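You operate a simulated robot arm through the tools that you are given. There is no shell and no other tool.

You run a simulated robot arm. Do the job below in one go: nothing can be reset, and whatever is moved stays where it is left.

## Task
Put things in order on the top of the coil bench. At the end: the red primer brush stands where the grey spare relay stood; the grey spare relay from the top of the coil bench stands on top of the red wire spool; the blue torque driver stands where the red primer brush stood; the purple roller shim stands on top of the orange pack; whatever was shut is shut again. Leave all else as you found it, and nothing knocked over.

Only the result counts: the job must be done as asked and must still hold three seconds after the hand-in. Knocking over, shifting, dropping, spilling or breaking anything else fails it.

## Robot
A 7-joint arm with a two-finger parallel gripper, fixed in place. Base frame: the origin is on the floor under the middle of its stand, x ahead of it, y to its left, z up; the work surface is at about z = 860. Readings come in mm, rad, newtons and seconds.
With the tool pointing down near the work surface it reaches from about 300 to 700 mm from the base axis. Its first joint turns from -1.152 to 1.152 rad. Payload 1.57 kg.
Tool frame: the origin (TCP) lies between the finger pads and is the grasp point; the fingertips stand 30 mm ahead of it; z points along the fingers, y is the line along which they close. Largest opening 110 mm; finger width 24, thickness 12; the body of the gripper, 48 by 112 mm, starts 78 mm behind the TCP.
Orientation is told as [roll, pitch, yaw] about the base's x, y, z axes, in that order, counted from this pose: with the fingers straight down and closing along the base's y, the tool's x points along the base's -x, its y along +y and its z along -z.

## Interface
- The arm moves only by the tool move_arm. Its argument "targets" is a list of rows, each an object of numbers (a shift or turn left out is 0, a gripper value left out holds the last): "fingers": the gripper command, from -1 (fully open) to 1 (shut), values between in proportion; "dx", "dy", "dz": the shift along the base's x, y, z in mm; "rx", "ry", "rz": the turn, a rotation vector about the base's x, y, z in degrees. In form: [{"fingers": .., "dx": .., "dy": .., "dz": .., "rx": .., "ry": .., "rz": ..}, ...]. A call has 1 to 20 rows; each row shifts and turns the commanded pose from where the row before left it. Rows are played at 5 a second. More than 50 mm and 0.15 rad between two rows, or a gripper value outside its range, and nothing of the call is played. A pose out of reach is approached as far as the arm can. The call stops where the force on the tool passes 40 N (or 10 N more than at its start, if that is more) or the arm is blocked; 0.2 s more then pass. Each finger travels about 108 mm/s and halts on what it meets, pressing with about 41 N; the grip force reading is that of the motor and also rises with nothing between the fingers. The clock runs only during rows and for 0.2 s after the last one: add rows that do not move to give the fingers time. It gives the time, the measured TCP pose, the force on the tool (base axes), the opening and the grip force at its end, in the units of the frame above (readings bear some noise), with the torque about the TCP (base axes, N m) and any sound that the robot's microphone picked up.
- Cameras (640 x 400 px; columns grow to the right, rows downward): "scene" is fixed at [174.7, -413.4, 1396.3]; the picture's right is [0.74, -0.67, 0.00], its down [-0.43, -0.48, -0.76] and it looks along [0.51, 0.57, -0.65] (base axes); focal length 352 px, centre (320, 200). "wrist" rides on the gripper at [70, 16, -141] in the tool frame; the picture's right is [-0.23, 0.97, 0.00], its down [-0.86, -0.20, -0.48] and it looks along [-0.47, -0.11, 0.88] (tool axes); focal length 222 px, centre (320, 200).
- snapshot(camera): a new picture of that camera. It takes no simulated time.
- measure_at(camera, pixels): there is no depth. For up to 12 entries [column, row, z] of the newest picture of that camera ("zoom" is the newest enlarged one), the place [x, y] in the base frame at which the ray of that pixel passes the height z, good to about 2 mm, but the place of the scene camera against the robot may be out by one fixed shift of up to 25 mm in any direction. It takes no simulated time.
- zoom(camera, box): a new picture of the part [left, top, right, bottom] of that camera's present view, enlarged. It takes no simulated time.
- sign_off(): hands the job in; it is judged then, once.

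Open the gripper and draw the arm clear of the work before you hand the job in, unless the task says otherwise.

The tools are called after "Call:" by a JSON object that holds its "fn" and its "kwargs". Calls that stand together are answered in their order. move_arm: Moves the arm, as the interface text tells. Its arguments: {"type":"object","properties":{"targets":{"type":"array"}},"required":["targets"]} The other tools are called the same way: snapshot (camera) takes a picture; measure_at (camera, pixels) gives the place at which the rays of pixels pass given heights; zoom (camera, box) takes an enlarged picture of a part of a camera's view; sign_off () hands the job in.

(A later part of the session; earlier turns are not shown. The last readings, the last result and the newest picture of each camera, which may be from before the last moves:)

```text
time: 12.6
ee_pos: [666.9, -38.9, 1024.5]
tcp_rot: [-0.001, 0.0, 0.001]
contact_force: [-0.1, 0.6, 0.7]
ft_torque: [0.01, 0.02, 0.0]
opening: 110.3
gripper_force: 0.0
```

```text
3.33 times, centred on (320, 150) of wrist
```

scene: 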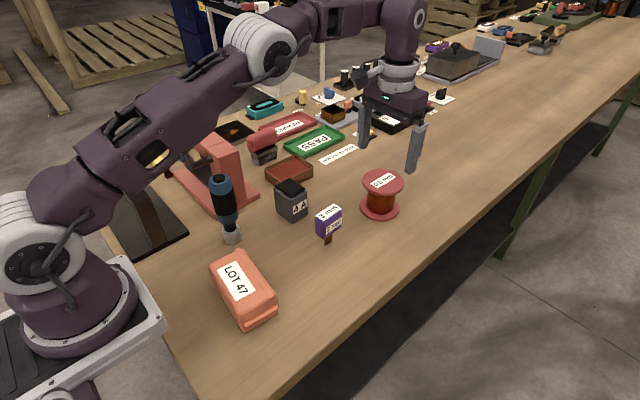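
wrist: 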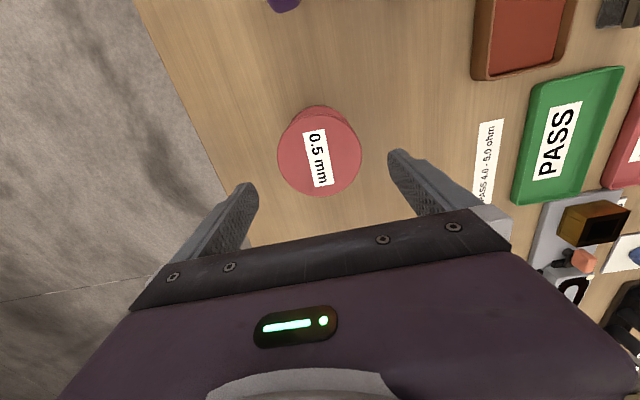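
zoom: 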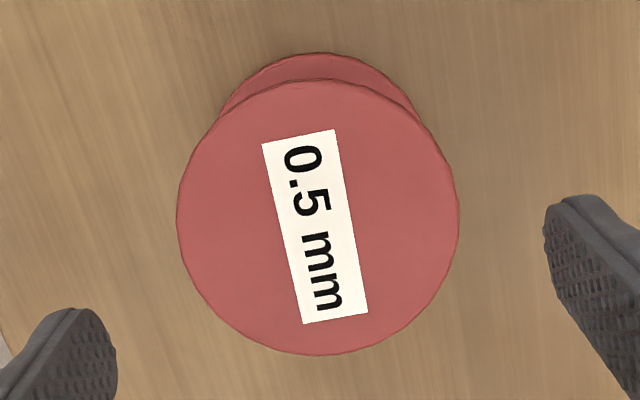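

I measure the disc edges and label corners in this zoom at z=930 and z=937.

Call:
{"fn": "measure_at", "kwargs": {"camera": "zoom", "pixels": [[177, 212, 932], [459, 218, 932], [308, 79, 932], [320, 355, 932], [316, 217, 932], [317, 228, 932], [177, 212, 940], [459, 218, 940], [308, 79, 940], [320, 355, 940], [318, 53, 866], [316, 217, 940]]}}

```text
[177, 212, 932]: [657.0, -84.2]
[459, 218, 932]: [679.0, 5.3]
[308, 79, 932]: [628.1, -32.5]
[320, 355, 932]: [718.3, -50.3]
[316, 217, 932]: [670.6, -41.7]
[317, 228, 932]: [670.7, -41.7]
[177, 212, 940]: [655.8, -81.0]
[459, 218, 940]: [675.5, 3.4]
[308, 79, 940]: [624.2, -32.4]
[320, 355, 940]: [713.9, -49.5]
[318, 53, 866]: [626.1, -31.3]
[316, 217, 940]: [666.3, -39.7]
```

Spool top centre ≈(669,-41), z≈935. Now I move back over the relay at (510,78), staying at z≈1060, then down to z≈1010 for an alignment check.

Call:
{"fn": "move_arm", "kwargs": {"targets": [{"dz": 36}, {"dx": -32, "dy": 24}, {"dx": -32, "dy": 24}, {"dx": -32, "dy": 24}, {"dx": -32, "dy": 24}, {"dx": -29, "dy": 21}, {"dz": -45}, {}, {}]}}

Call:
{"fn": "snapshot", "kwargs": {"camera": "wrist"}}

Call:
{"fn": "zoom", "kwargs": {"camera": "wrist", "box": [230, 100, 420, 220]}}

```text
time: 14.6
ee_pos: [540.1, 56.0, 1009.9]
tcp_rot: [0.001, 0.0, 0.001]
contact_force: [-1.0, 0.1, -0.3]
ft_torque: [-0.02, -0.02, 0.03]
opening: 110.1
gripper_force: 0.1
out of reach, approached as far as the arm can: row 2
```

```text
taken
```

wrist: 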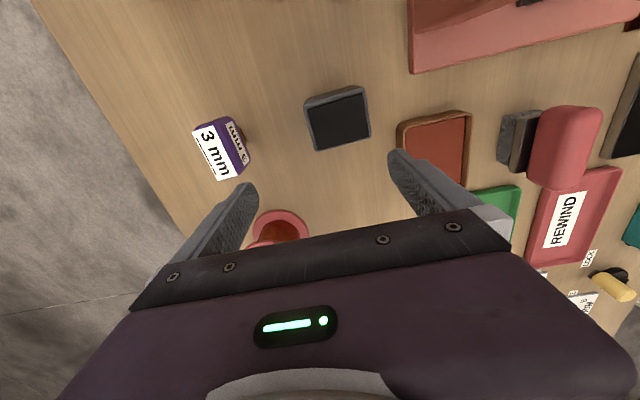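

```text
3.33 times, centred on (325, 160) of wrist
```

zoom: 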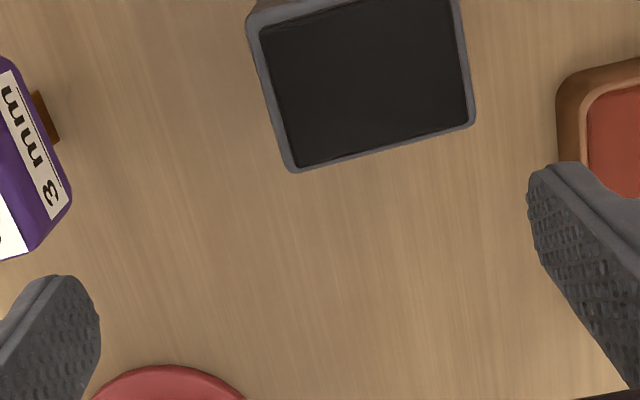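

One row got clipped at the reach edge, leaving me at (540,56,1010); a good viewpoint for the relay and shim, so I zoom and measure again.

Call:
{"fn": "zoom", "kwargs": {"camera": "wrist", "box": [295, 75, 385, 160]}}

```text
4.71 times, centred on (340, 118) of wrist
```

zoom: 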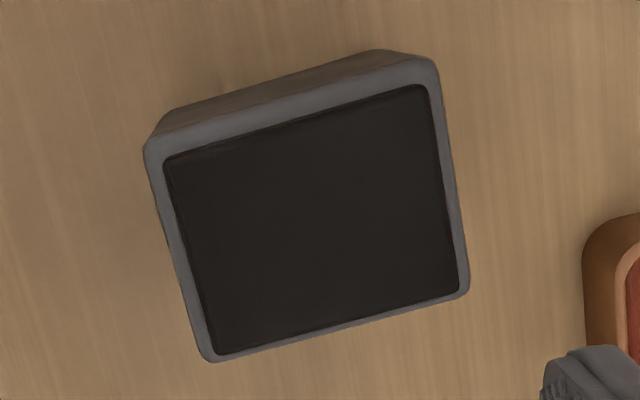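

Call:
{"fn": "measure_at", "kwargs": {"camera": "zoom", "pixels": [[145, 148, 930], [437, 62, 930], [468, 290, 930], [208, 360, 930], [145, 148, 936], [437, 62, 936], [468, 290, 936], [208, 360, 936], [165, 110, 860], [390, 50, 860]]}}

```text
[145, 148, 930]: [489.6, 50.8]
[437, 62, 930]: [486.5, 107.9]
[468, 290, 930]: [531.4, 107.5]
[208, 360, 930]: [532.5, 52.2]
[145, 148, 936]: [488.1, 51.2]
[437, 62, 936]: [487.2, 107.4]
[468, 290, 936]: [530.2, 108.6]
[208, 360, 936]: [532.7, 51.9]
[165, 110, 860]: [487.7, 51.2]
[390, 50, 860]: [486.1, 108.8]
```

Relay measured: x 488–531.5, y 51–108, centre (509.8,79.5), top ≈933. I align over it and descend to TCP z≈905 with open fingers.

Call:
{"fn": "move_arm", "kwargs": {"targets": [{"fingers": -1, "dx": -30.3, "dy": 23.4}, {}, {"dz": -35}, {"dz": -35}, {"dz": -35}, {}, {}]}}

Call:
{"fn": "snapshot", "kwargs": {"camera": "wrist"}}

```text
time: 16.2
ee_pos: [511.9, 78.0, 905.2]
tcp_rot: [0.001, -0.001, 0.0]
contact_force: [0.9, -0.6, 0.0]
ft_torque: [-0.02, 0.02, -0.01]
opening: 109.8
gripper_force: 0.0
```

```text
taken
```

wrist: 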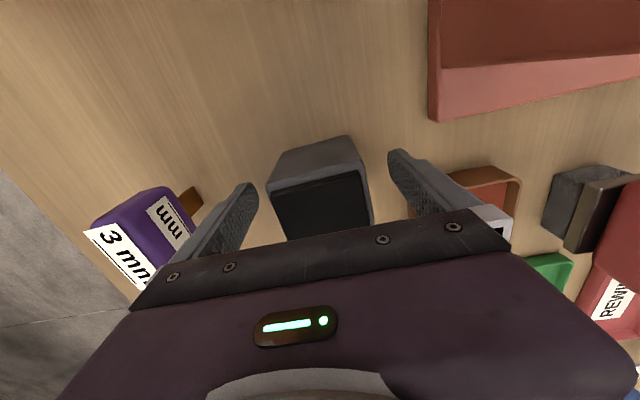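

The relay sits centred between the fingers (wrist x 268–372). I close on it and then lift a little to check the hold.

Call:
{"fn": "move_arm", "kwargs": {"targets": [{"fingers": 1}, {}, {}, {}]}}

Call:
{"fn": "move_arm", "kwargs": {"targets": [{"dz": 15}, {"dz": 25}, {"dz": 30}, {}]}}

Call:
{"fn": "snapshot", "kwargs": {"camera": "wrist"}}

Call:
{"fn": "snapshot", "kwargs": {"camera": "scene"}}

```text
time: 17.2
ee_pos: [511.3, 77.2, 904.5]
tcp_rot: [-0.001, 0.0, 0.002]
contact_force: [0.5, 1.2, 0.1]
ft_torque: [-0.05, -0.02, 0.04]
opening: 59.9
gripper_force: 41.2
```

```text
time: 18.2
ee_pos: [511.9, 78.7, 974.8]
tcp_rot: [-0.001, 0.0, 0.003]
contact_force: [-0.6, -0.2, -0.2]
ft_torque: [0.01, -0.03, -0.02]
opening: 59.6
gripper_force: 41.3
```

```text
taken
```

wrist: 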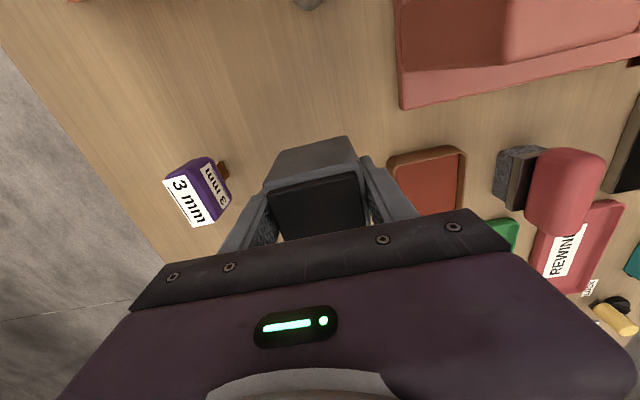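

```text
taken
```

scene: 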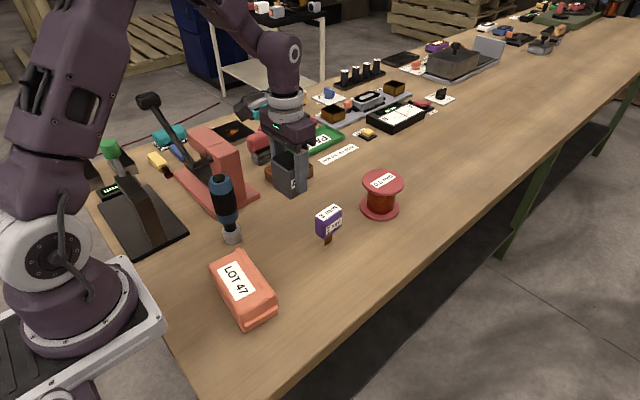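

Relay is held (opening 59.6, force 41 N). I raise to z≈1015 and carry it to above the spool at (669,-41).

Call:
{"fn": "move_arm", "kwargs": {"targets": [{"dz": 40}, {"dx": 26.5, "dy": -20}, {"dx": 26.5, "dy": -20}, {"dx": 26.5, "dy": -20}, {"dx": 26.5, "dy": -20}, {"dx": 26.5, "dy": -20}, {"dx": 25.5, "dy": -19.5}, {}, {}]}}

Call:
{"fn": "snapshot", "kwargs": {"camera": "wrist"}}

Call:
{"fn": "snapshot", "kwargs": {"camera": "scene"}}

```text
time: 20.2
ee_pos: [669.8, -41.6, 1015.0]
tcp_rot: [-0.001, 0.002, 0.002]
contact_force: [-0.2, 0.3, -1.5]
ft_torque: [-0.01, 0.03, 0.0]
opening: 59.7
gripper_force: 41.2
```

```text
taken
```

wrist: 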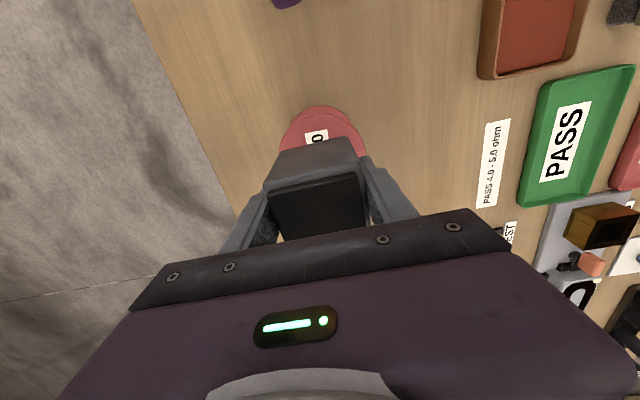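

```text
taken
```

scene: 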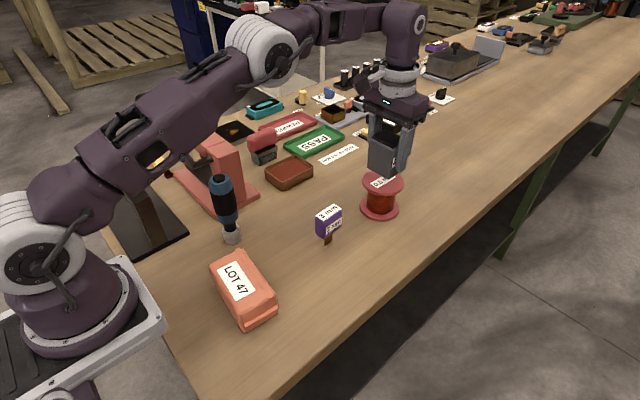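

Aligned over the spool at (669.8,-41.6). I lower 28 mm to about 987, just above expected contact at ~980.

Call:
{"fn": "move_arm", "kwargs": {"targets": [{"dz": -15}, {"dz": -10}, {"dz": -3}, {}]}}

Call:
{"fn": "zoom", "kwargs": {"camera": "scene", "box": [340, 110, 440, 230]}}

```text
time: 21.2
ee_pos: [667.9, -42.1, 989.4]
tcp_rot: [-0.001, 0.002, 0.002]
contact_force: [1.0, 0.3, -2.7]
ft_torque: [-0.01, 0.02, -0.05]
opening: 59.4
gripper_force: 41.2
```

```text
3.33 times, centred on (390, 170) of scene
```

zoom: 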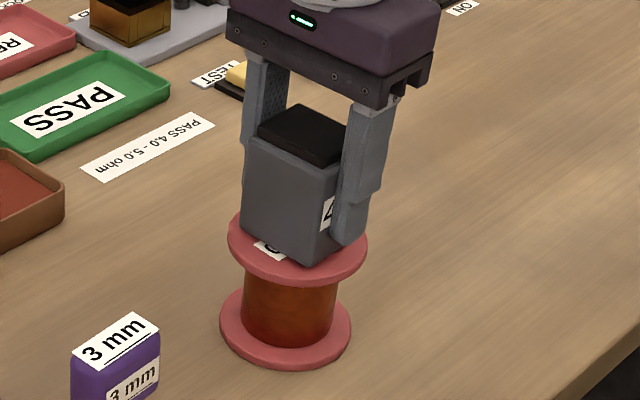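

The relay is just above the disc, well centred. I descend in 2 mm steps watching force.

Call:
{"fn": "move_arm", "kwargs": {"targets": [{"dz": -2}, {"dz": -2}, {}]}}

Call:
{"fn": "move_arm", "kwargs": {"targets": [{"dz": -2}, {}]}}

Call:
{"fn": "move_arm", "kwargs": {"targets": [{"dz": -1.5}, {}]}}

```text
time: 22.0
ee_pos: [668.0, -40.2, 985.7]
tcp_rot: [0.0, 0.002, 0.002]
contact_force: [-3.1, 0.3, 9.4]
ft_torque: [0.18, 0.23, 0.07]
opening: 59.6
gripper_force: 40.6
```

```text
time: 22.8
ee_pos: [669.6, -39.1, 983.5]
tcp_rot: [-0.001, -0.006, 0.002]
contact_force: [0.2, -0.4, 7.1]
ft_torque: [0.1, 0.09, 0.04]
opening: 59.7
gripper_force: 40.8
stopped in row 2: the force on the tool passed its limit at 41 N (the readings are from after the stop); the commanded pose is now the measured one
```

```text
time: 23.4
ee_pos: [669.1, -41.0, 984.3]
tcp_rot: [-0.003, -0.009, 0.002]
contact_force: [-2.0, 0.4, 31.0]
ft_torque: [0.3, 0.65, 0.09]
opening: 59.5
gripper_force: 40.9
```

Contact found at z≈985 (31 N now). I back off ~1.2 mm to unload, check, then open.

Call:
{"fn": "move_arm", "kwargs": {"targets": [{"dz": 1.2}, {}]}}

Call:
{"fn": "zoom", "kwargs": {"camera": "scene", "box": [340, 110, 440, 230]}}

```text
time: 24.0
ee_pos: [669.1, -40.7, 984.6]
tcp_rot: [-0.002, -0.007, 0.003]
contact_force: [2.1, -2.2, 27.1]
ft_torque: [0.19, 0.09, 0.04]
opening: 59.5
gripper_force: 40.9
```

```text
3.33 times, centred on (390, 170) of scene
```

zoom: 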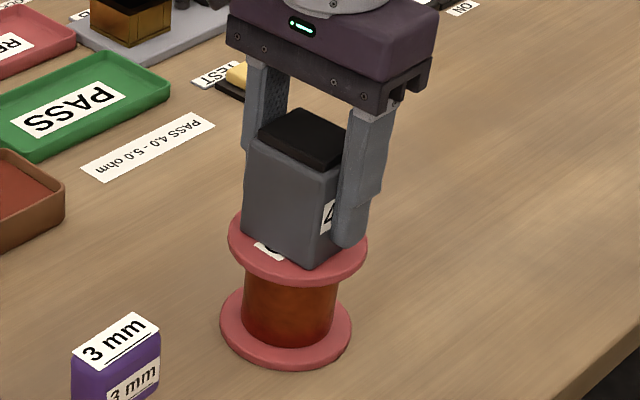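

Still 27 N; I back off a further 1.5 mm.

Call:
{"fn": "move_arm", "kwargs": {"targets": [{"dz": 1.5}, {}]}}

```text
time: 24.6
ee_pos: [670.2, -40.5, 984.1]
tcp_rot: [0.0, -0.003, 0.003]
contact_force: [3.7, -2.1, 8.9]
ft_torque: [-0.07, -0.39, -0.09]
opening: 59.7
gripper_force: 40.6
```

Load is down to ~9 N. I open the fingers gently and then lift straight up.

Call:
{"fn": "move_arm", "kwargs": {"targets": [{"fingers": -0.3}, {"fingers": -0.6}, {"fingers": -0.6}, {}]}}

Call:
{"fn": "zoom", "kwargs": {"camera": "scene", "box": [340, 110, 440, 230]}}

```text
time: 25.6
ee_pos: [669.5, -41.0, 984.8]
tcp_rot: [-0.002, -0.004, 0.003]
contact_force: [0.3, 0.1, -0.2]
ft_torque: [0.01, 0.01, 0.05]
opening: 88.2
gripper_force: 0.1
```

```text
3.33 times, centred on (390, 170) of scene
```

zoom: 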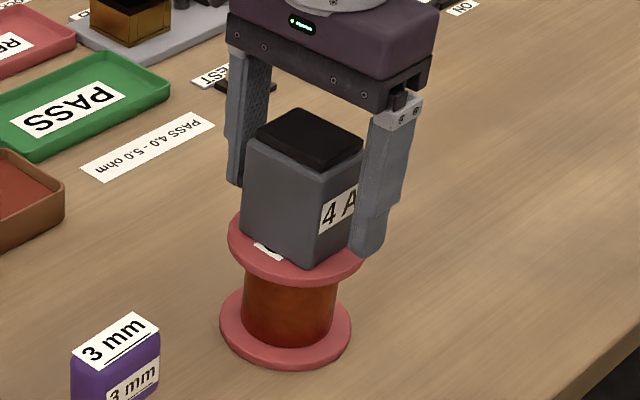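

The relay stands on the spool. I open fully, lift, and retreat toward -x (fingers straddle in y), staying clear of it.

Call:
{"fn": "move_arm", "kwargs": {"targets": [{"fingers": -1, "dz": 10}, {"dz": 15}, {"dz": 15}, {"dx": -10, "dz": 10}, {"dx": -30, "dz": 10}, {"dx": -40}, {"dx": -40}, {}]}}

Call:
{"fn": "snapshot", "kwargs": {"camera": "scene"}}

Call:
{"fn": "snapshot", "kwargs": {"camera": "wrist"}}

```text
time: 27.4
ee_pos: [547.3, -40.7, 1046.2]
tcp_rot: [-0.001, -0.005, 0.003]
contact_force: [0.8, -0.4, 0.8]
ft_torque: [0.01, 0.01, -0.02]
opening: 110.4
gripper_force: 0.1
```

```text
taken
```

scene: 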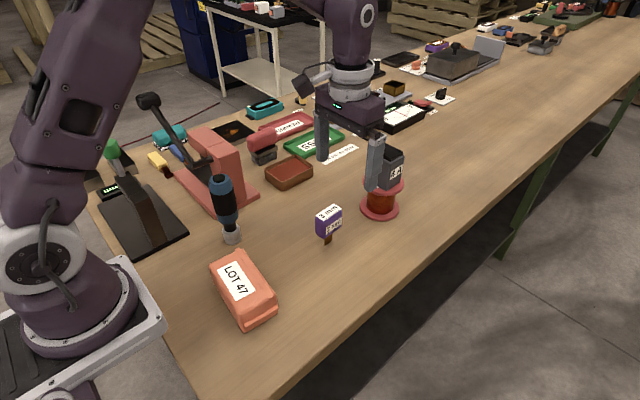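

```text
taken
```

wrist: 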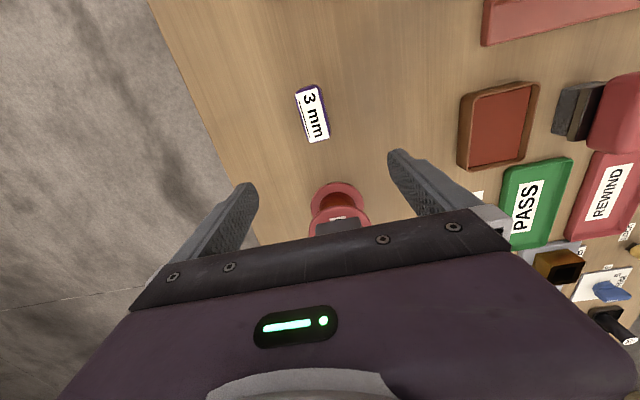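

The relay stands on the spool as wanted. I now fly to above the brush (≈(588,300)) at z≈1030 for a refined measurement, correcting the slight pitch.

Call:
{"fn": "move_arm", "kwargs": {"targets": [{"ry": 0.3, "dy": 40}, {"dy": 45, "dx": 5}, {"dy": 45, "dx": 5}, {"dy": 45, "dx": 5}, {"dy": 45, "dx": 5, "dz": -5}, {"dy": 45, "dx": 5, "dz": -10}, {"dy": 45, "dx": 5, "dz": -10}, {"dy": 31, "dx": 8}, {}]}}

Call:
{"fn": "snapshot", "kwargs": {"camera": "wrist"}}

Call:
{"fn": "zoom", "kwargs": {"camera": "wrist", "box": [260, 90, 390, 215]}}

```text
time: 29.4
ee_pos: [587.9, 300.1, 1017.7]
tcp_rot: [-0.002, 0.0, 0.004]
contact_force: [0.1, 0.3, 0.4]
ft_torque: [0.03, 0.05, -0.01]
opening: 110.2
gripper_force: 0.0
```

```text
taken
```

wrist: 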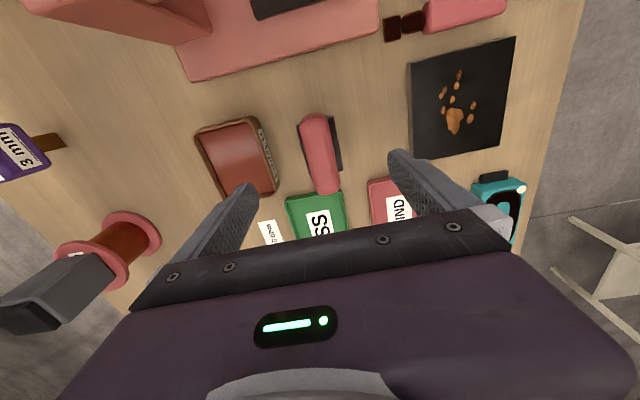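

```text
3.20 times, centred on (325, 152) of wrist
```

zoom: 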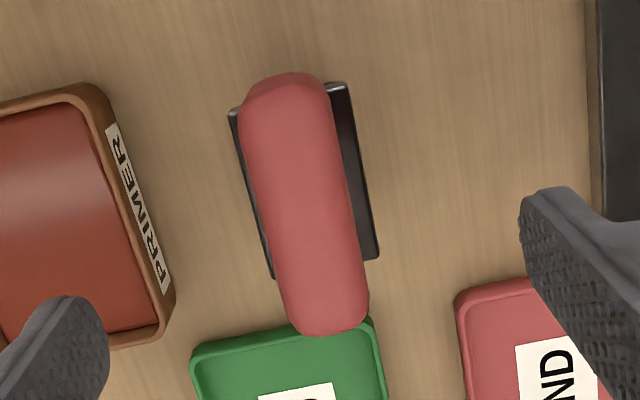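

I measure handle edges and plate corners in this zoom.

Call:
{"fn": "measure_at", "kwargs": {"camera": "zoom", "pixels": [[255, 200, 930], [350, 200, 930], [288, 72, 930], [335, 335, 930], [255, 200, 940], [350, 200, 940], [288, 72, 940], [335, 335, 940], [230, 112, 898], [275, 278, 898], [343, 83, 898], [378, 258, 898]]}}

```text
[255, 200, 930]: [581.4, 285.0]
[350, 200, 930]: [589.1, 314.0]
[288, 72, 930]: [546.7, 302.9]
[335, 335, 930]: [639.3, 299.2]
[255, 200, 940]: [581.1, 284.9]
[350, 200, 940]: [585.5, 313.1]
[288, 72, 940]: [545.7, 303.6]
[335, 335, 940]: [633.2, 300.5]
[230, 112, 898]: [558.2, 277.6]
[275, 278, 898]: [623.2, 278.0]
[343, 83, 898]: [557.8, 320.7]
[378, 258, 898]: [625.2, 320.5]
```

Brush centre ≈(591,299.4), aligned with x. I narrow the fingers to ~70 mm, align, and descend to z≈937 (tips ≈907, above the plate).

Call:
{"fn": "move_arm", "kwargs": {"targets": [{"fingers": -0.3, "dx": 3, "dy": -0.7}, {"dz": -30}, {"dz": -30}, {"dz": -20}, {}, {}]}}

Call:
{"fn": "snapshot", "kwargs": {"camera": "wrist"}}

Call:
{"fn": "zoom", "kwargs": {"camera": "scene", "box": [220, 90, 320, 190]}}

```text
time: 30.8
ee_pos: [591.0, 299.4, 938.9]
tcp_rot: [-0.003, 0.001, 0.004]
contact_force: [0.7, 0.7, -0.1]
ft_torque: [0.01, 0.0, -0.02]
opening: 71.7
gripper_force: 0.0
```

```text
taken
```

wrist: 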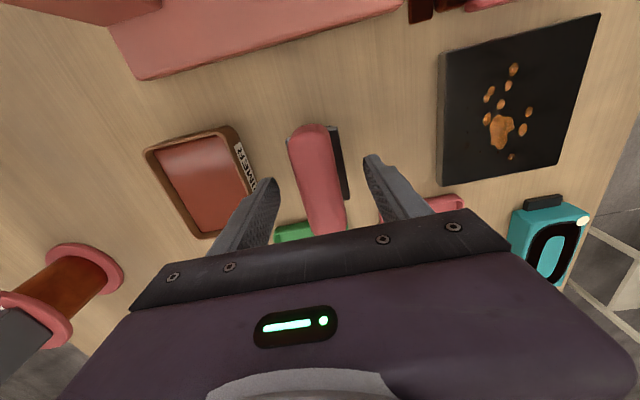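

```text
4.00 times, centred on (270, 140) of scene
```

zoom: 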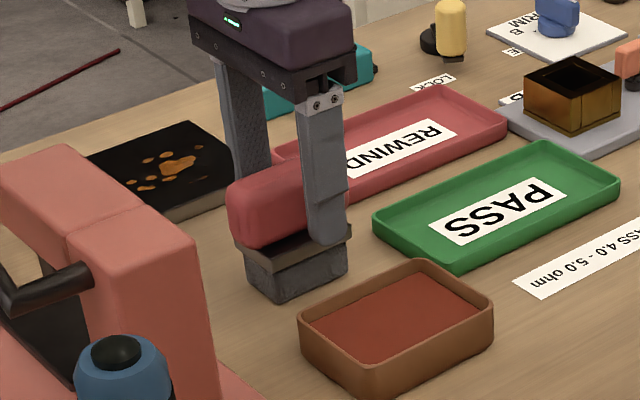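

Fingers straddle the handle just above the plate. I close and then lift gently.

Call:
{"fn": "move_arm", "kwargs": {"targets": [{"fingers": 1}, {}, {}, {}]}}

Call:
{"fn": "move_arm", "kwargs": {"targets": [{"dz": 10}, {"dz": 20}, {"dz": 20}, {}]}}

Call:
{"fn": "snapshot", "kwargs": {"camera": "wrist"}}

Call:
{"fn": "zoom", "kwargs": {"camera": "scene", "box": [220, 90, 320, 190]}}

```text
time: 31.8
ee_pos: [589.9, 299.4, 939.2]
tcp_rot: [0.0, 0.001, 0.003]
contact_force: [0.9, 0.1, 0.2]
ft_torque: [0.04, 0.0, 0.01]
opening: 29.6
gripper_force: 39.5
```

```text
time: 32.8
ee_pos: [591.3, 300.4, 989.5]
tcp_rot: [-0.002, 0.001, 0.003]
contact_force: [0.4, 0.3, -1.4]
ft_torque: [-0.04, -0.01, -0.01]
opening: 29.5
gripper_force: 38.7
```

```text
taken
```

wrist: 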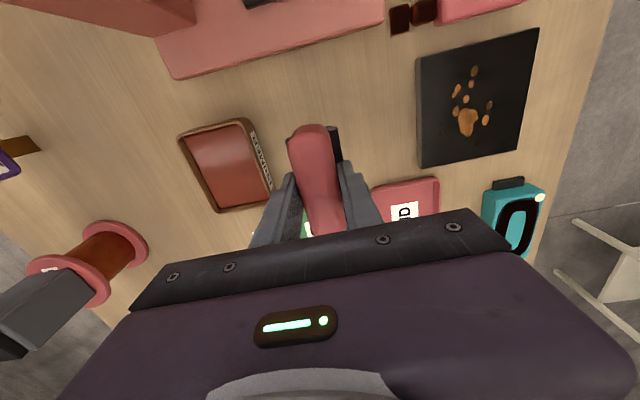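

```text
4.00 times, centred on (270, 140) of scene
```

zoom: 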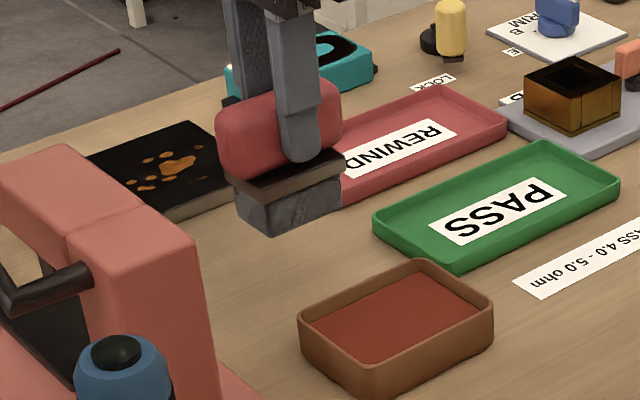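

Brush is held level. I carry it along -y at x≈591 then across to the relay's old place (509.8,79.4), bottom about 80 mm above the bench.

Call:
{"fn": "move_arm", "kwargs": {"targets": [{"dz": 20}, {"dy": -45}, {"dy": -45}, {"dy": -45}, {"dy": -45}, {"dy": -40}, {"dx": -40}, {"dx": -41.2}, {}, {}]}}

Call:
{"fn": "snapshot", "kwargs": {"camera": "wrist"}}

Call:
{"fn": "snapshot", "kwargs": {"camera": "scene"}}

```text
time: 35.0
ee_pos: [507.1, 80.6, 1009.2]
tcp_rot: [-0.003, 0.001, 0.004]
contact_force: [0.1, -0.2, -1.6]
ft_torque: [-0.02, 0.0, -0.01]
opening: 29.6
gripper_force: 38.6
```

```text
taken
```

wrist: 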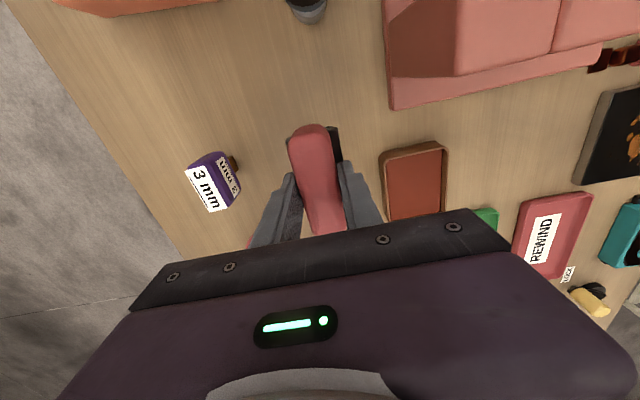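

```text
taken
```

scene: 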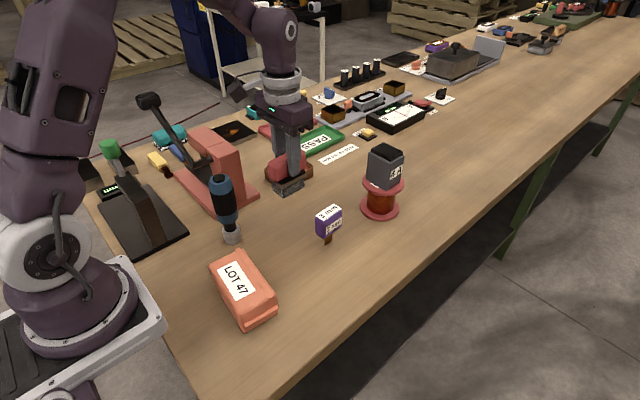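

Over the spot; the reading (507.1,80.6) is noisy, so I lower to z≈947 and read again before touching down.

Call:
{"fn": "move_arm", "kwargs": {"targets": [{"dz": -30}, {"dz": -25}, {"dz": -7}, {}, {}]}}

Call:
{"fn": "move_arm", "kwargs": {"targets": [{}]}}

```text
time: 36.2
ee_pos: [507.8, 77.9, 947.9]
tcp_rot: [-0.002, 0.002, 0.002]
contact_force: [0.0, -0.6, -1.5]
ft_torque: [0.01, 0.0, -0.01]
opening: 29.4
gripper_force: 39.4
```

```text
time: 36.6
ee_pos: [507.9, 78.1, 948.7]
tcp_rot: [0.0, 0.001, 0.002]
contact_force: [-0.6, 0.9, -0.5]
ft_torque: [-0.01, -0.04, -0.01]
opening: 29.4
gripper_force: 39.0
```

Averaged position ≈(507.7,78.5); I nudge +1.8 in x, +0.8 in y and descend in small steps to touch down near z≈939.

Call:
{"fn": "move_arm", "kwargs": {"targets": [{"dx": 1.8, "dy": 0.8}, {"dz": -3}, {"dz": -3}, {}]}}

Call:
{"fn": "move_arm", "kwargs": {"targets": [{"dz": -1.5}, {}]}}

```text
time: 37.6
ee_pos: [511.3, 80.3, 942.4]
tcp_rot: [-0.001, 0.002, 0.003]
contact_force: [-0.1, -0.6, -0.9]
ft_torque: [0.0, -0.03, -0.02]
opening: 29.4
gripper_force: 38.8
```

```text
time: 38.2
ee_pos: [510.7, 80.2, 940.0]
tcp_rot: [0.0, 0.0, 0.004]
contact_force: [0.6, -0.5, -0.8]
ft_torque: [0.01, 0.02, 0.01]
opening: 29.3
gripper_force: 39.5
```

No contact yet at z≈940; I continue with 1 mm steps.

Call:
{"fn": "move_arm", "kwargs": {"targets": [{"dz": -1}, {}]}}

Call:
{"fn": "move_arm", "kwargs": {"targets": [{"dz": -1}, {}]}}

```text
time: 38.8
ee_pos: [510.9, 80.2, 938.3]
tcp_rot: [-0.002, 0.003, 0.004]
contact_force: [-0.5, 0.4, -1.4]
ft_torque: [0.01, -0.01, 0.0]
opening: 29.6
gripper_force: 38.9
```

```text
time: 39.4
ee_pos: [511.3, 80.7, 938.3]
tcp_rot: [-0.001, 0.002, 0.004]
contact_force: [-0.3, 0.6, 0.6]
ft_torque: [0.02, 0.0, 0.0]
opening: 29.5
gripper_force: 38.6
```

Force is just turning positive (0.6 N), near contact; one more 0.8 mm step.

Call:
{"fn": "move_arm", "kwargs": {"targets": [{"dz": -0.8}, {}]}}

Call:
{"fn": "zoom", "kwargs": {"camera": "scene", "box": [240, 130, 340, 230]}}

```text
time: 40.0
ee_pos: [509.9, 80.1, 938.5]
tcp_rot: [-0.001, 0.001, 0.002]
contact_force: [-0.6, -4.6, 16.5]
ft_torque: [-0.14, 0.29, 0.07]
opening: 29.7
gripper_force: 38.4
```

```text
4.00 times, centred on (290, 180) of scene
```

zoom: 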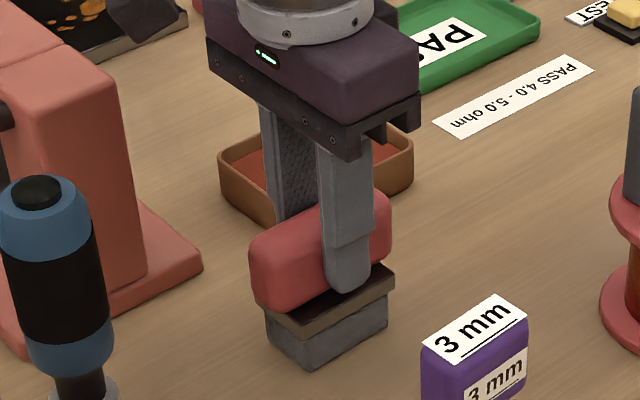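

Contact (16.5 N), brush bottom flat on the bench. I ease up slightly and open the fingers to ~66 mm, then lift straight up.

Call:
{"fn": "move_arm", "kwargs": {"targets": [{"dz": 0.6}, {}, {"fingers": 0.2}, {"fingers": -0.2}, {}]}}

Call:
{"fn": "move_arm", "kwargs": {"targets": [{"dz": 20}, {"dz": 30}, {"dz": 40}, {}]}}

Call:
{"fn": "snapshot", "kwargs": {"camera": "wrist"}}

Call:
{"fn": "zoom", "kwargs": {"camera": "wrist", "box": [260, 90, 390, 215]}}

```text
time: 41.2
ee_pos: [510.3, 81.7, 938.5]
tcp_rot: [-0.003, 0.001, 0.001]
contact_force: [-0.9, -0.6, -1.2]
ft_torque: [0.01, 0.03, 0.0]
opening: 66.0
gripper_force: 0.0
```

```text
time: 42.2
ee_pos: [511.9, 80.7, 1029.7]
tcp_rot: [-0.003, 0.0, 0.004]
contact_force: [0.2, -0.4, -0.4]
ft_torque: [0.01, 0.0, -0.01]
opening: 66.1
gripper_force: 0.0
```

```text
taken
```

wrist: 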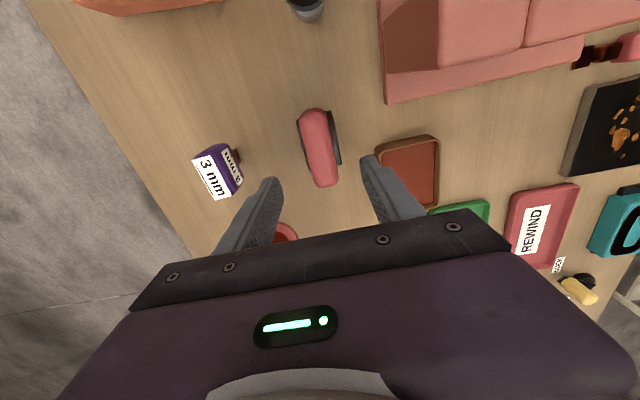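

```text
3.20 times, centred on (325, 152) of wrist
```

zoom: 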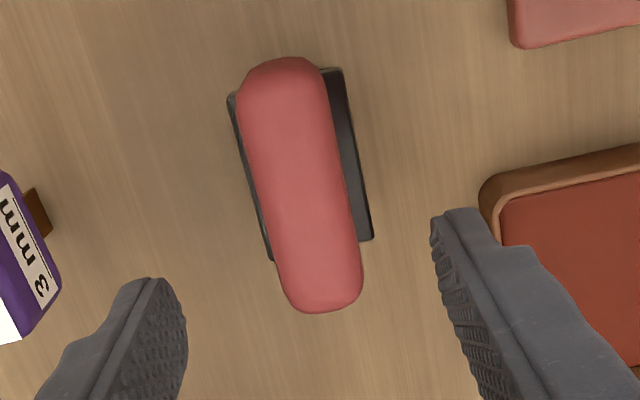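

The brush stands at the new place. I verify its plate centre with measurements.

Call:
{"fn": "measure_at", "kwargs": {"camera": "zoom", "pixels": [[228, 98, 898], [272, 262, 898], [342, 68, 898], [373, 240, 898]]}}

```text
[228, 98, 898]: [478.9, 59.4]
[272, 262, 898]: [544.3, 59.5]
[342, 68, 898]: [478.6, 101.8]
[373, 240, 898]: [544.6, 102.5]
```

Brush plate centre is at (511.6,80.8), within ~2 mm of the relay's old centre. Next, I rise and go to about (350,98,1110) to look at the driver.

Call:
{"fn": "move_arm", "kwargs": {"targets": [{"dz": 40}, {"dz": 40, "dx": -10}, {"dx": -40, "dy": 4}, {"dx": -40, "dy": 5}, {"dx": -40, "dy": 5}, {"dx": -31, "dy": 4}, {}, {}]}}

Call:
{"fn": "snapshot", "kwargs": {"camera": "wrist"}}

Call:
{"fn": "zoom", "kwargs": {"camera": "wrist", "box": [260, 90, 400, 215]}}

Call:
{"fn": "snapshot", "kwargs": {"camera": "scene"}}

Call:
{"fn": "zoom", "kwargs": {"camera": "scene", "box": [180, 150, 280, 250]}}

```text
time: 44.0
ee_pos: [349.8, 98.4, 1108.7]
tcp_rot: [-0.001, 0.002, 0.004]
contact_force: [-0.8, -0.5, 0.0]
ft_torque: [0.03, -0.04, 0.03]
opening: 66.2
gripper_force: 0.0
```

```text
taken
```

wrist: 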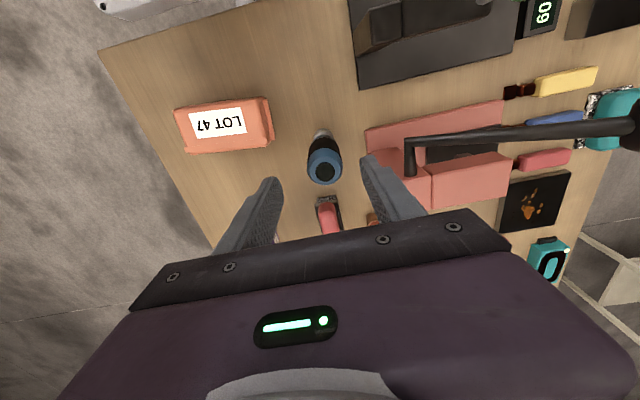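

```text
3.20 times, centred on (330, 152) of wrist
```

zoom: 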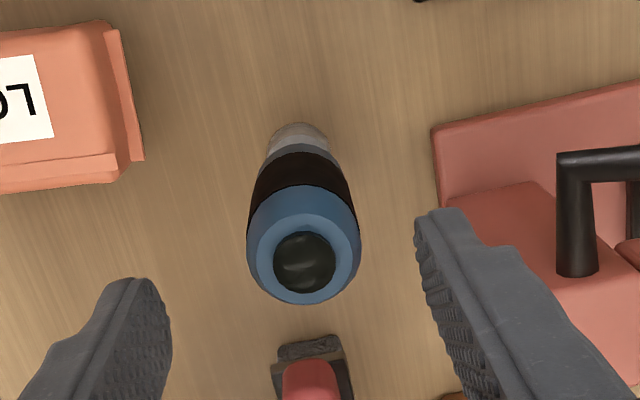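

```text
taken
```

scene: 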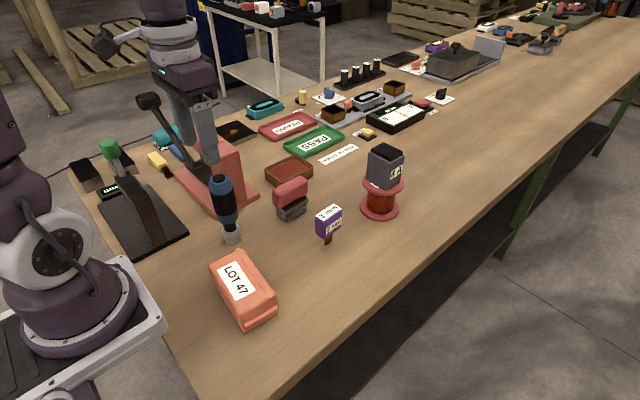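

```text
4.00 times, centred on (230, 200) of scene
```

zoom: 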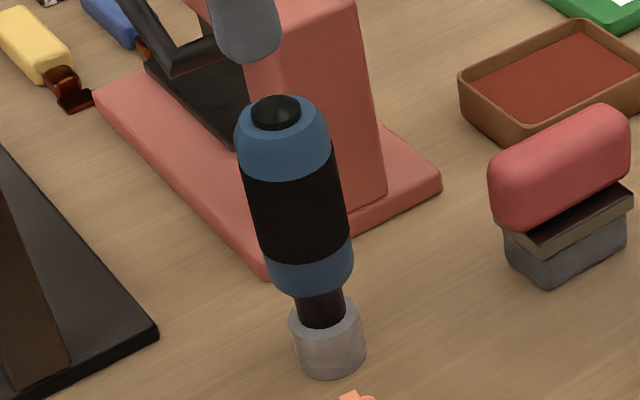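

I measure the driver's base rim (zoom (298,122), (267,150), (328,150)) and its top circle at candidate heights.

Call:
{"fn": "zoom", "kwargs": {"camera": "wrist", "box": [290, 115, 360, 195]}}

```text
5.00 times, centred on (325, 155) of wrist
```

zoom: 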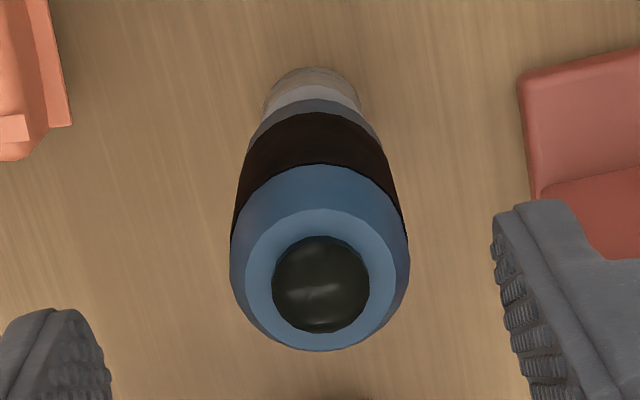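

I measure those features now.

Call:
{"fn": "measure_at", "kwargs": {"camera": "zoom", "pixels": [[312, 67, 860], [264, 108, 870], [362, 106, 870], [321, 284, 990], [321, 284, 1005], [321, 284, 1020], [230, 252, 980], [410, 250, 980], [230, 252, 1000], [410, 250, 1000], [325, 352, 985], [272, 284, 1005]]}}

Call:
{"fn": "measure_at", "kwargs": {"camera": "scene", "pixels": [[233, 243, 860], [219, 178, 990], [219, 178, 1005], [219, 178, 1020], [381, 210, 860], [328, 241, 860]]}}

```text
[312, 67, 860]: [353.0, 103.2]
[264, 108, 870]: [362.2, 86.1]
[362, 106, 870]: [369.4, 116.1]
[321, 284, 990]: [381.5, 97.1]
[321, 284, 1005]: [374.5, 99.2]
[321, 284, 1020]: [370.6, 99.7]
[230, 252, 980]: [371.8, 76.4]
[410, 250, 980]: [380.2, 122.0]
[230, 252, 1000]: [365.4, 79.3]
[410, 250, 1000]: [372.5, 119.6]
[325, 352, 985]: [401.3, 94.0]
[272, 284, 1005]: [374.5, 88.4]
```

```text
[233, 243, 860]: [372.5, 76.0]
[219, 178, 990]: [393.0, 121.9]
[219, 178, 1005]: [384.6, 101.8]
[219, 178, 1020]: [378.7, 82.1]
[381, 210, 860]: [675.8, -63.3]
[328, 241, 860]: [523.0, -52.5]
```

Driver axis ≈(369,100), top ≈1020, body Ø≈42. I align above it (tips at ≈1035, still above its top) and check the view before descending.

Call:
{"fn": "move_arm", "kwargs": {"targets": [{"fingers": -0.6, "dx": 19.2, "dy": 1.6}, {"dz": -22}, {"dz": -20}, {}, {}]}}

Call:
{"fn": "snapshot", "kwargs": {"camera": "wrist"}}

Call:
{"fn": "snapshot", "kwargs": {"camera": "scene"}}

```text
time: 45.2
ee_pos: [368.1, 98.1, 1065.8]
tcp_rot: [0.0, 0.001, 0.003]
contact_force: [-0.4, 0.0, 0.0]
ft_torque: [0.02, -0.01, -0.01]
opening: 88.2
gripper_force: 0.1
```

```text
taken
```

wrist: 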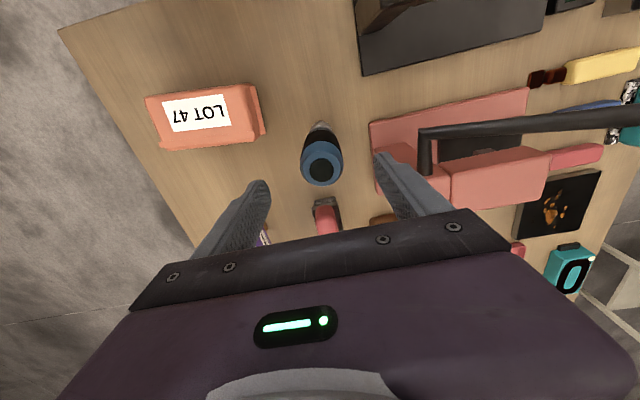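

```text
taken
```

scene: 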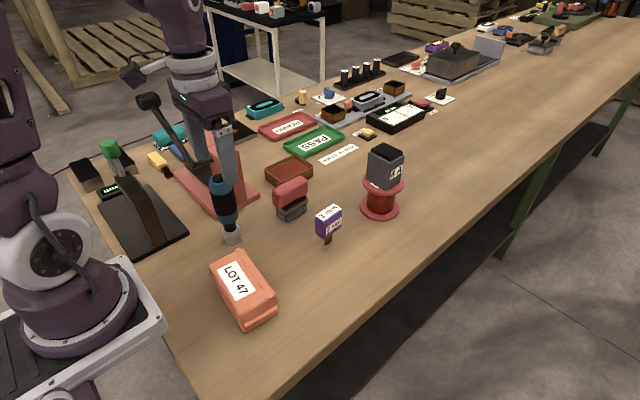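

The driver's button (321,169) projects right on the tool axis, so alignment is good. I descend to z≈966 with fingers astride.

Call:
{"fn": "move_arm", "kwargs": {"targets": [{"dz": -25}, {"dz": -25}, {"dz": -25}, {"dz": -25}, {}, {}]}}

Call:
{"fn": "snapshot", "kwargs": {"camera": "wrist"}}

Call:
{"fn": "zoom", "kwargs": {"camera": "scene", "box": [170, 130, 290, 250]}}

```text
time: 46.6
ee_pos: [367.8, 100.5, 965.6]
tcp_rot: [-0.001, 0.003, 0.004]
contact_force: [-0.1, 1.2, 0.0]
ft_torque: [0.01, 0.03, -0.01]
opening: 87.9
gripper_force: 0.1
```

```text
taken
```

wrist: 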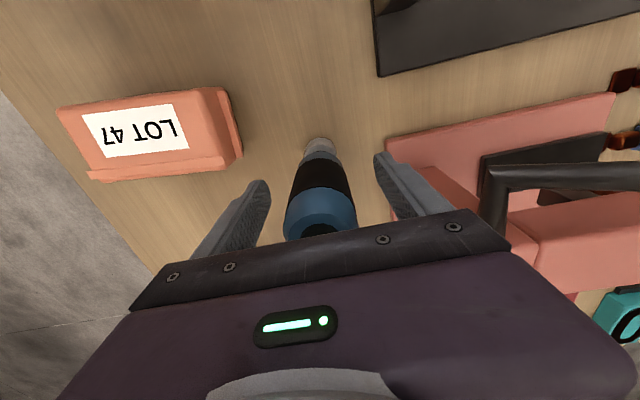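

```text
3.33 times, centred on (230, 190) of scene
```

zoom: 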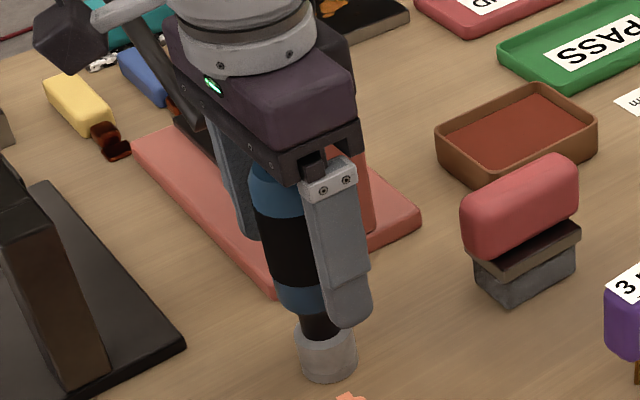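

Fingers straddle the driver body. I close on it, then lift 20 mm to check the hold.

Call:
{"fn": "move_arm", "kwargs": {"targets": [{"fingers": 0}, {"fingers": 0.5}, {"fingers": 1}, {}, {}]}}

Call:
{"fn": "move_arm", "kwargs": {"targets": [{"dz": 5}, {"dz": 15}, {}]}}

Call:
{"fn": "zoom", "kwargs": {"camera": "scene", "box": [170, 130, 290, 250]}}

```text
time: 47.8
ee_pos: [367.8, 99.5, 966.1]
tcp_rot: [-0.001, -0.001, 0.003]
contact_force: [-0.4, 1.8, 1.1]
ft_torque: [0.34, 0.09, -0.02]
opening: 41.5
gripper_force: 41.0
```

```text
time: 48.6
ee_pos: [368.8, 99.7, 987.8]
tcp_rot: [-0.003, 0.003, 0.003]
contact_force: [0.8, -0.3, -4.6]
ft_torque: [-0.02, 0.01, -0.02]
opening: 41.5
gripper_force: 40.5
```

```text
3.33 times, centred on (230, 190) of scene
```

zoom: 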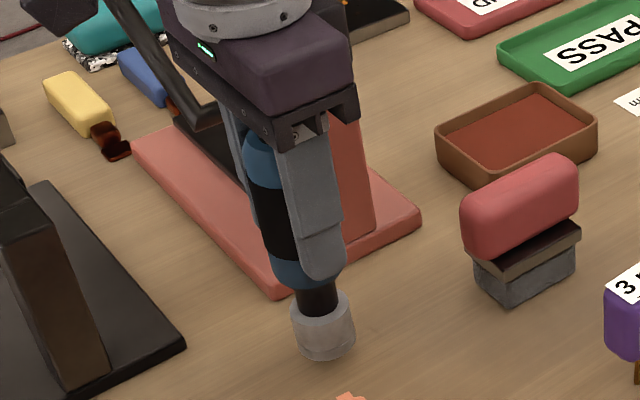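

Driver is firmly held and upright. I raise it to z≈1085 (bottom ≈979, over the brush top of 945) and carry it +x to x≈591.

Call:
{"fn": "move_arm", "kwargs": {"targets": [{"dz": 30}, {"dz": 30}, {"dz": 37}, {"dx": 40}, {"dx": 45}, {"dx": 45}, {"dx": 45}, {"dx": 47}, {}, {}]}}

Call:
{"fn": "snapshot", "kwargs": {"camera": "wrist"}}

Call:
{"fn": "snapshot", "kwargs": {"camera": "scene"}}

```text
time: 50.8
ee_pos: [592.0, 98.8, 1082.8]
tcp_rot: [-0.002, 0.0, 0.004]
contact_force: [0.6, -0.1, -5.4]
ft_torque: [0.01, 0.0, 0.02]
opening: 41.8
gripper_force: 41.2
```

```text
taken
```

wrist: 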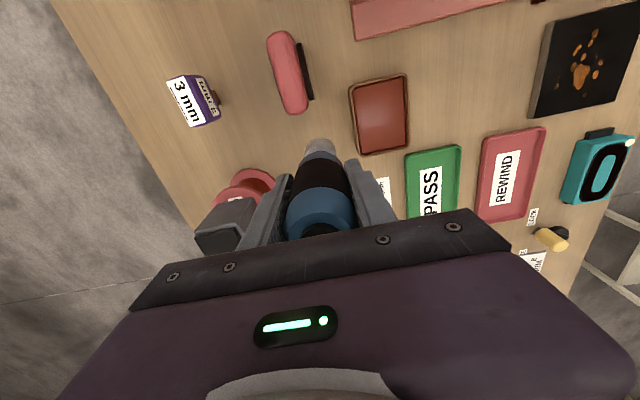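

```text
taken
```

scene: 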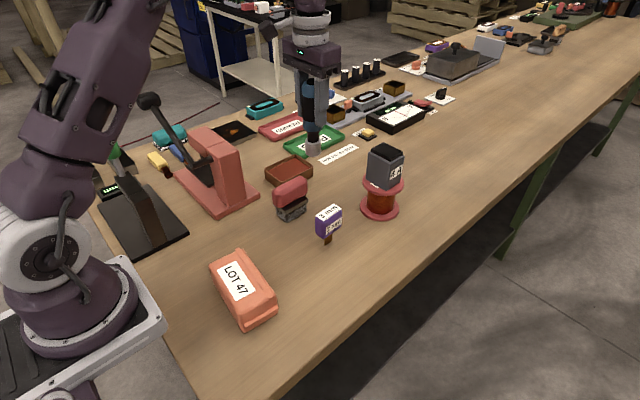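

At (592,99) with driver vertical. I lower to z≈1033 and move +y ~200 mm to the brush's old spot (591,299.4), passing above the low trays.

Call:
{"fn": "move_arm", "kwargs": {"targets": [{"dz": -25}, {"dz": -25}, {"dy": 40}, {"dy": 40}, {"dy": 40}, {"dy": 40}, {"dy": 39.8}, {}, {}]}}

Call:
{"fn": "move_arm", "kwargs": {"targets": [{"dz": -20}, {"dz": -20}, {"dz": -15}, {}]}}

Call:
{"fn": "snapshot", "kwargs": {"camera": "scene"}}

Call:
{"fn": "snapshot", "kwargs": {"camera": "wrist"}}

```text
time: 52.8
ee_pos: [592.0, 297.7, 1030.9]
tcp_rot: [-0.002, 0.004, 0.001]
contact_force: [0.1, -0.3, -5.0]
ft_torque: [-0.02, 0.02, -0.02]
opening: 41.3
gripper_force: 41.0
```

```text
time: 53.8
ee_pos: [592.8, 299.2, 977.7]
tcp_rot: [-0.002, 0.003, 0.006]
contact_force: [-0.3, 0.0, -5.3]
ft_torque: [0.03, 0.05, -0.01]
opening: 41.5
gripper_force: 40.9
```

```text
taken
```

scene: 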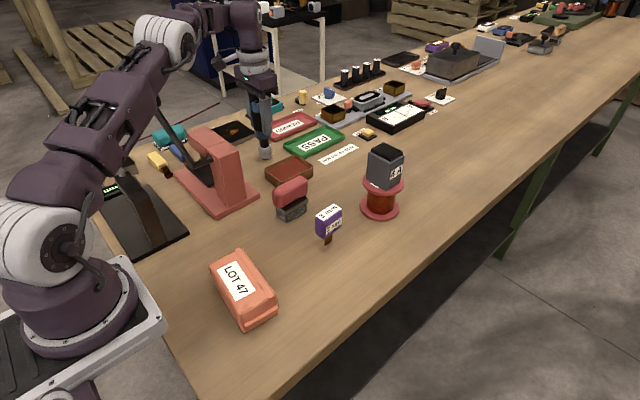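

```text
taken
```

wrist: 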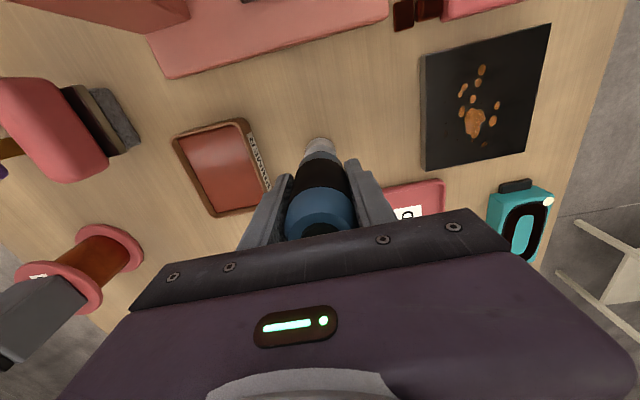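

Bottom is ~12 mm above the bench; I lower 8 mm and then in fine steps.

Call:
{"fn": "move_arm", "kwargs": {"targets": [{"dz": -5, "dx": -1}, {"dz": -3}, {}, {}]}}

Call:
{"fn": "move_arm", "kwargs": {"targets": [{"dz": -1.5}, {}]}}

Call:
{"fn": "move_arm", "kwargs": {"targets": [{"dz": -1}, {}]}}

```text
time: 54.8
ee_pos: [591.3, 298.5, 969.1]
tcp_rot: [-0.001, 0.002, 0.004]
contact_force: [0.7, 0.0, -5.2]
ft_torque: [0.04, 0.02, -0.01]
opening: 41.6
gripper_force: 41.0
```

```text
time: 55.4
ee_pos: [590.9, 298.9, 968.1]
tcp_rot: [-0.001, 0.002, 0.003]
contact_force: [0.0, -0.3, -5.2]
ft_torque: [0.02, 0.05, -0.01]
opening: 41.4
gripper_force: 41.3
```

```text
time: 56.0
ee_pos: [590.6, 298.8, 967.1]
tcp_rot: [-0.002, 0.0, 0.004]
contact_force: [-1.5, -2.0, 4.6]
ft_torque: [-0.15, 0.11, -0.05]
opening: 41.7
gripper_force: 41.3
```

Touchdown: force went from -5 to +4.6 N. I open the fingers gently in stages.

Call:
{"fn": "move_arm", "kwargs": {"targets": [{"fingers": 0.15}, {"fingers": 0.05}, {"fingers": -0.1}, {"fingers": -0.3}, {"fingers": -0.5}, {}]}}

Call:
{"fn": "zoom", "kwargs": {"camera": "scene", "box": [210, 60, 330, 180]}}

```text
time: 57.4
ee_pos: [590.2, 299.0, 966.7]
tcp_rot: [-0.003, 0.001, 0.003]
contact_force: [-0.4, 0.4, -1.5]
ft_torque: [-0.01, 0.03, -0.01]
opening: 82.8
gripper_force: 0.0
```

```text
3.33 times, centred on (270, 120) of scene
```

zoom: 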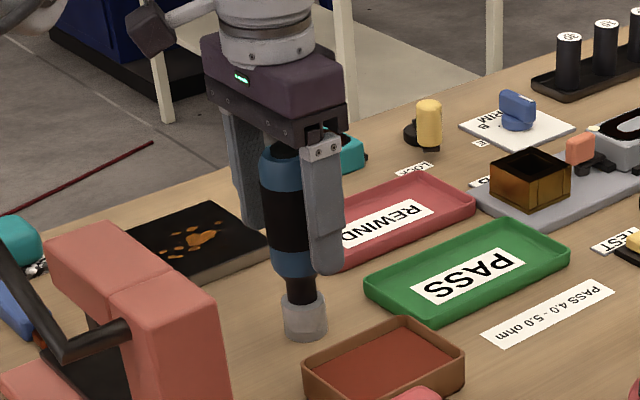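

The driver stands at the brush's old spot. I open fully, lift to z≈1028 and back out along -x with the fingers straddling it, then rise.

Call:
{"fn": "move_arm", "kwargs": {"targets": [{"fingers": -1}, {"dz": 20}, {"dz": 20}, {"dz": 20}, {"dx": -20}, {"dx": -25, "dz": 10}, {"dz": 40}, {}]}}

Call:
{"fn": "snapshot", "kwargs": {"camera": "wrist"}}

Call:
{"fn": "zoom", "kwargs": {"camera": "wrist", "box": [260, 90, 400, 215]}}

Call:
{"fn": "snapshot", "kwargs": {"camera": "scene"}}

```text
time: 59.2
ee_pos: [543.8, 297.5, 1076.7]
tcp_rot: [-0.001, 0.0, 0.003]
contact_force: [-0.1, -0.5, -0.6]
ft_torque: [-0.01, -0.02, 0.0]
opening: 109.9
gripper_force: 0.0
```

```text
taken
```

wrist: 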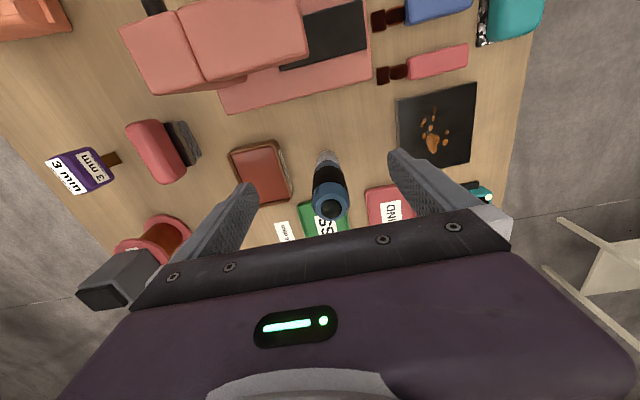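

```text
3.20 times, centred on (330, 152) of wrist
```

zoom: 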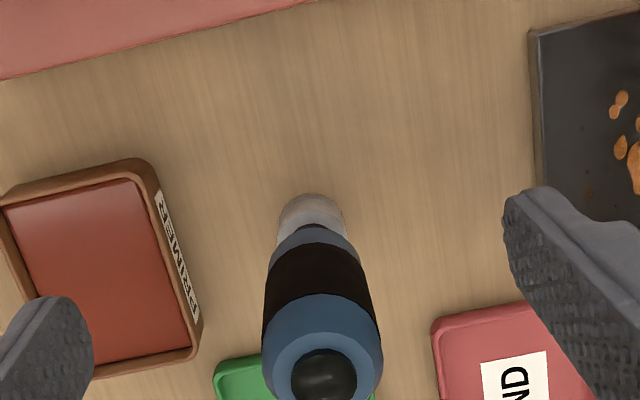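

```text
taken
```

scene: 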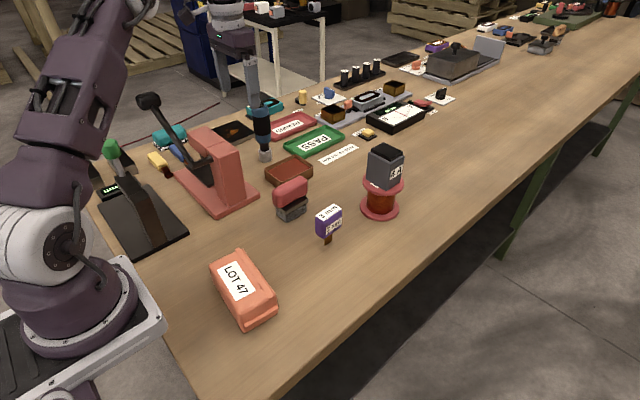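

The driver stands upright. I verify its base position from the zoom.

Call:
{"fn": "measure_at", "kwargs": {"camera": "zoom", "pixels": [[311, 194, 860], [278, 222, 870], [346, 218, 870], [323, 375, 1018]]}}

```text
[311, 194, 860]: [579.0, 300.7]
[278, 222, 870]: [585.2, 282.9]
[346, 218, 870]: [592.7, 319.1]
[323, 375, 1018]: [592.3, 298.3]
```

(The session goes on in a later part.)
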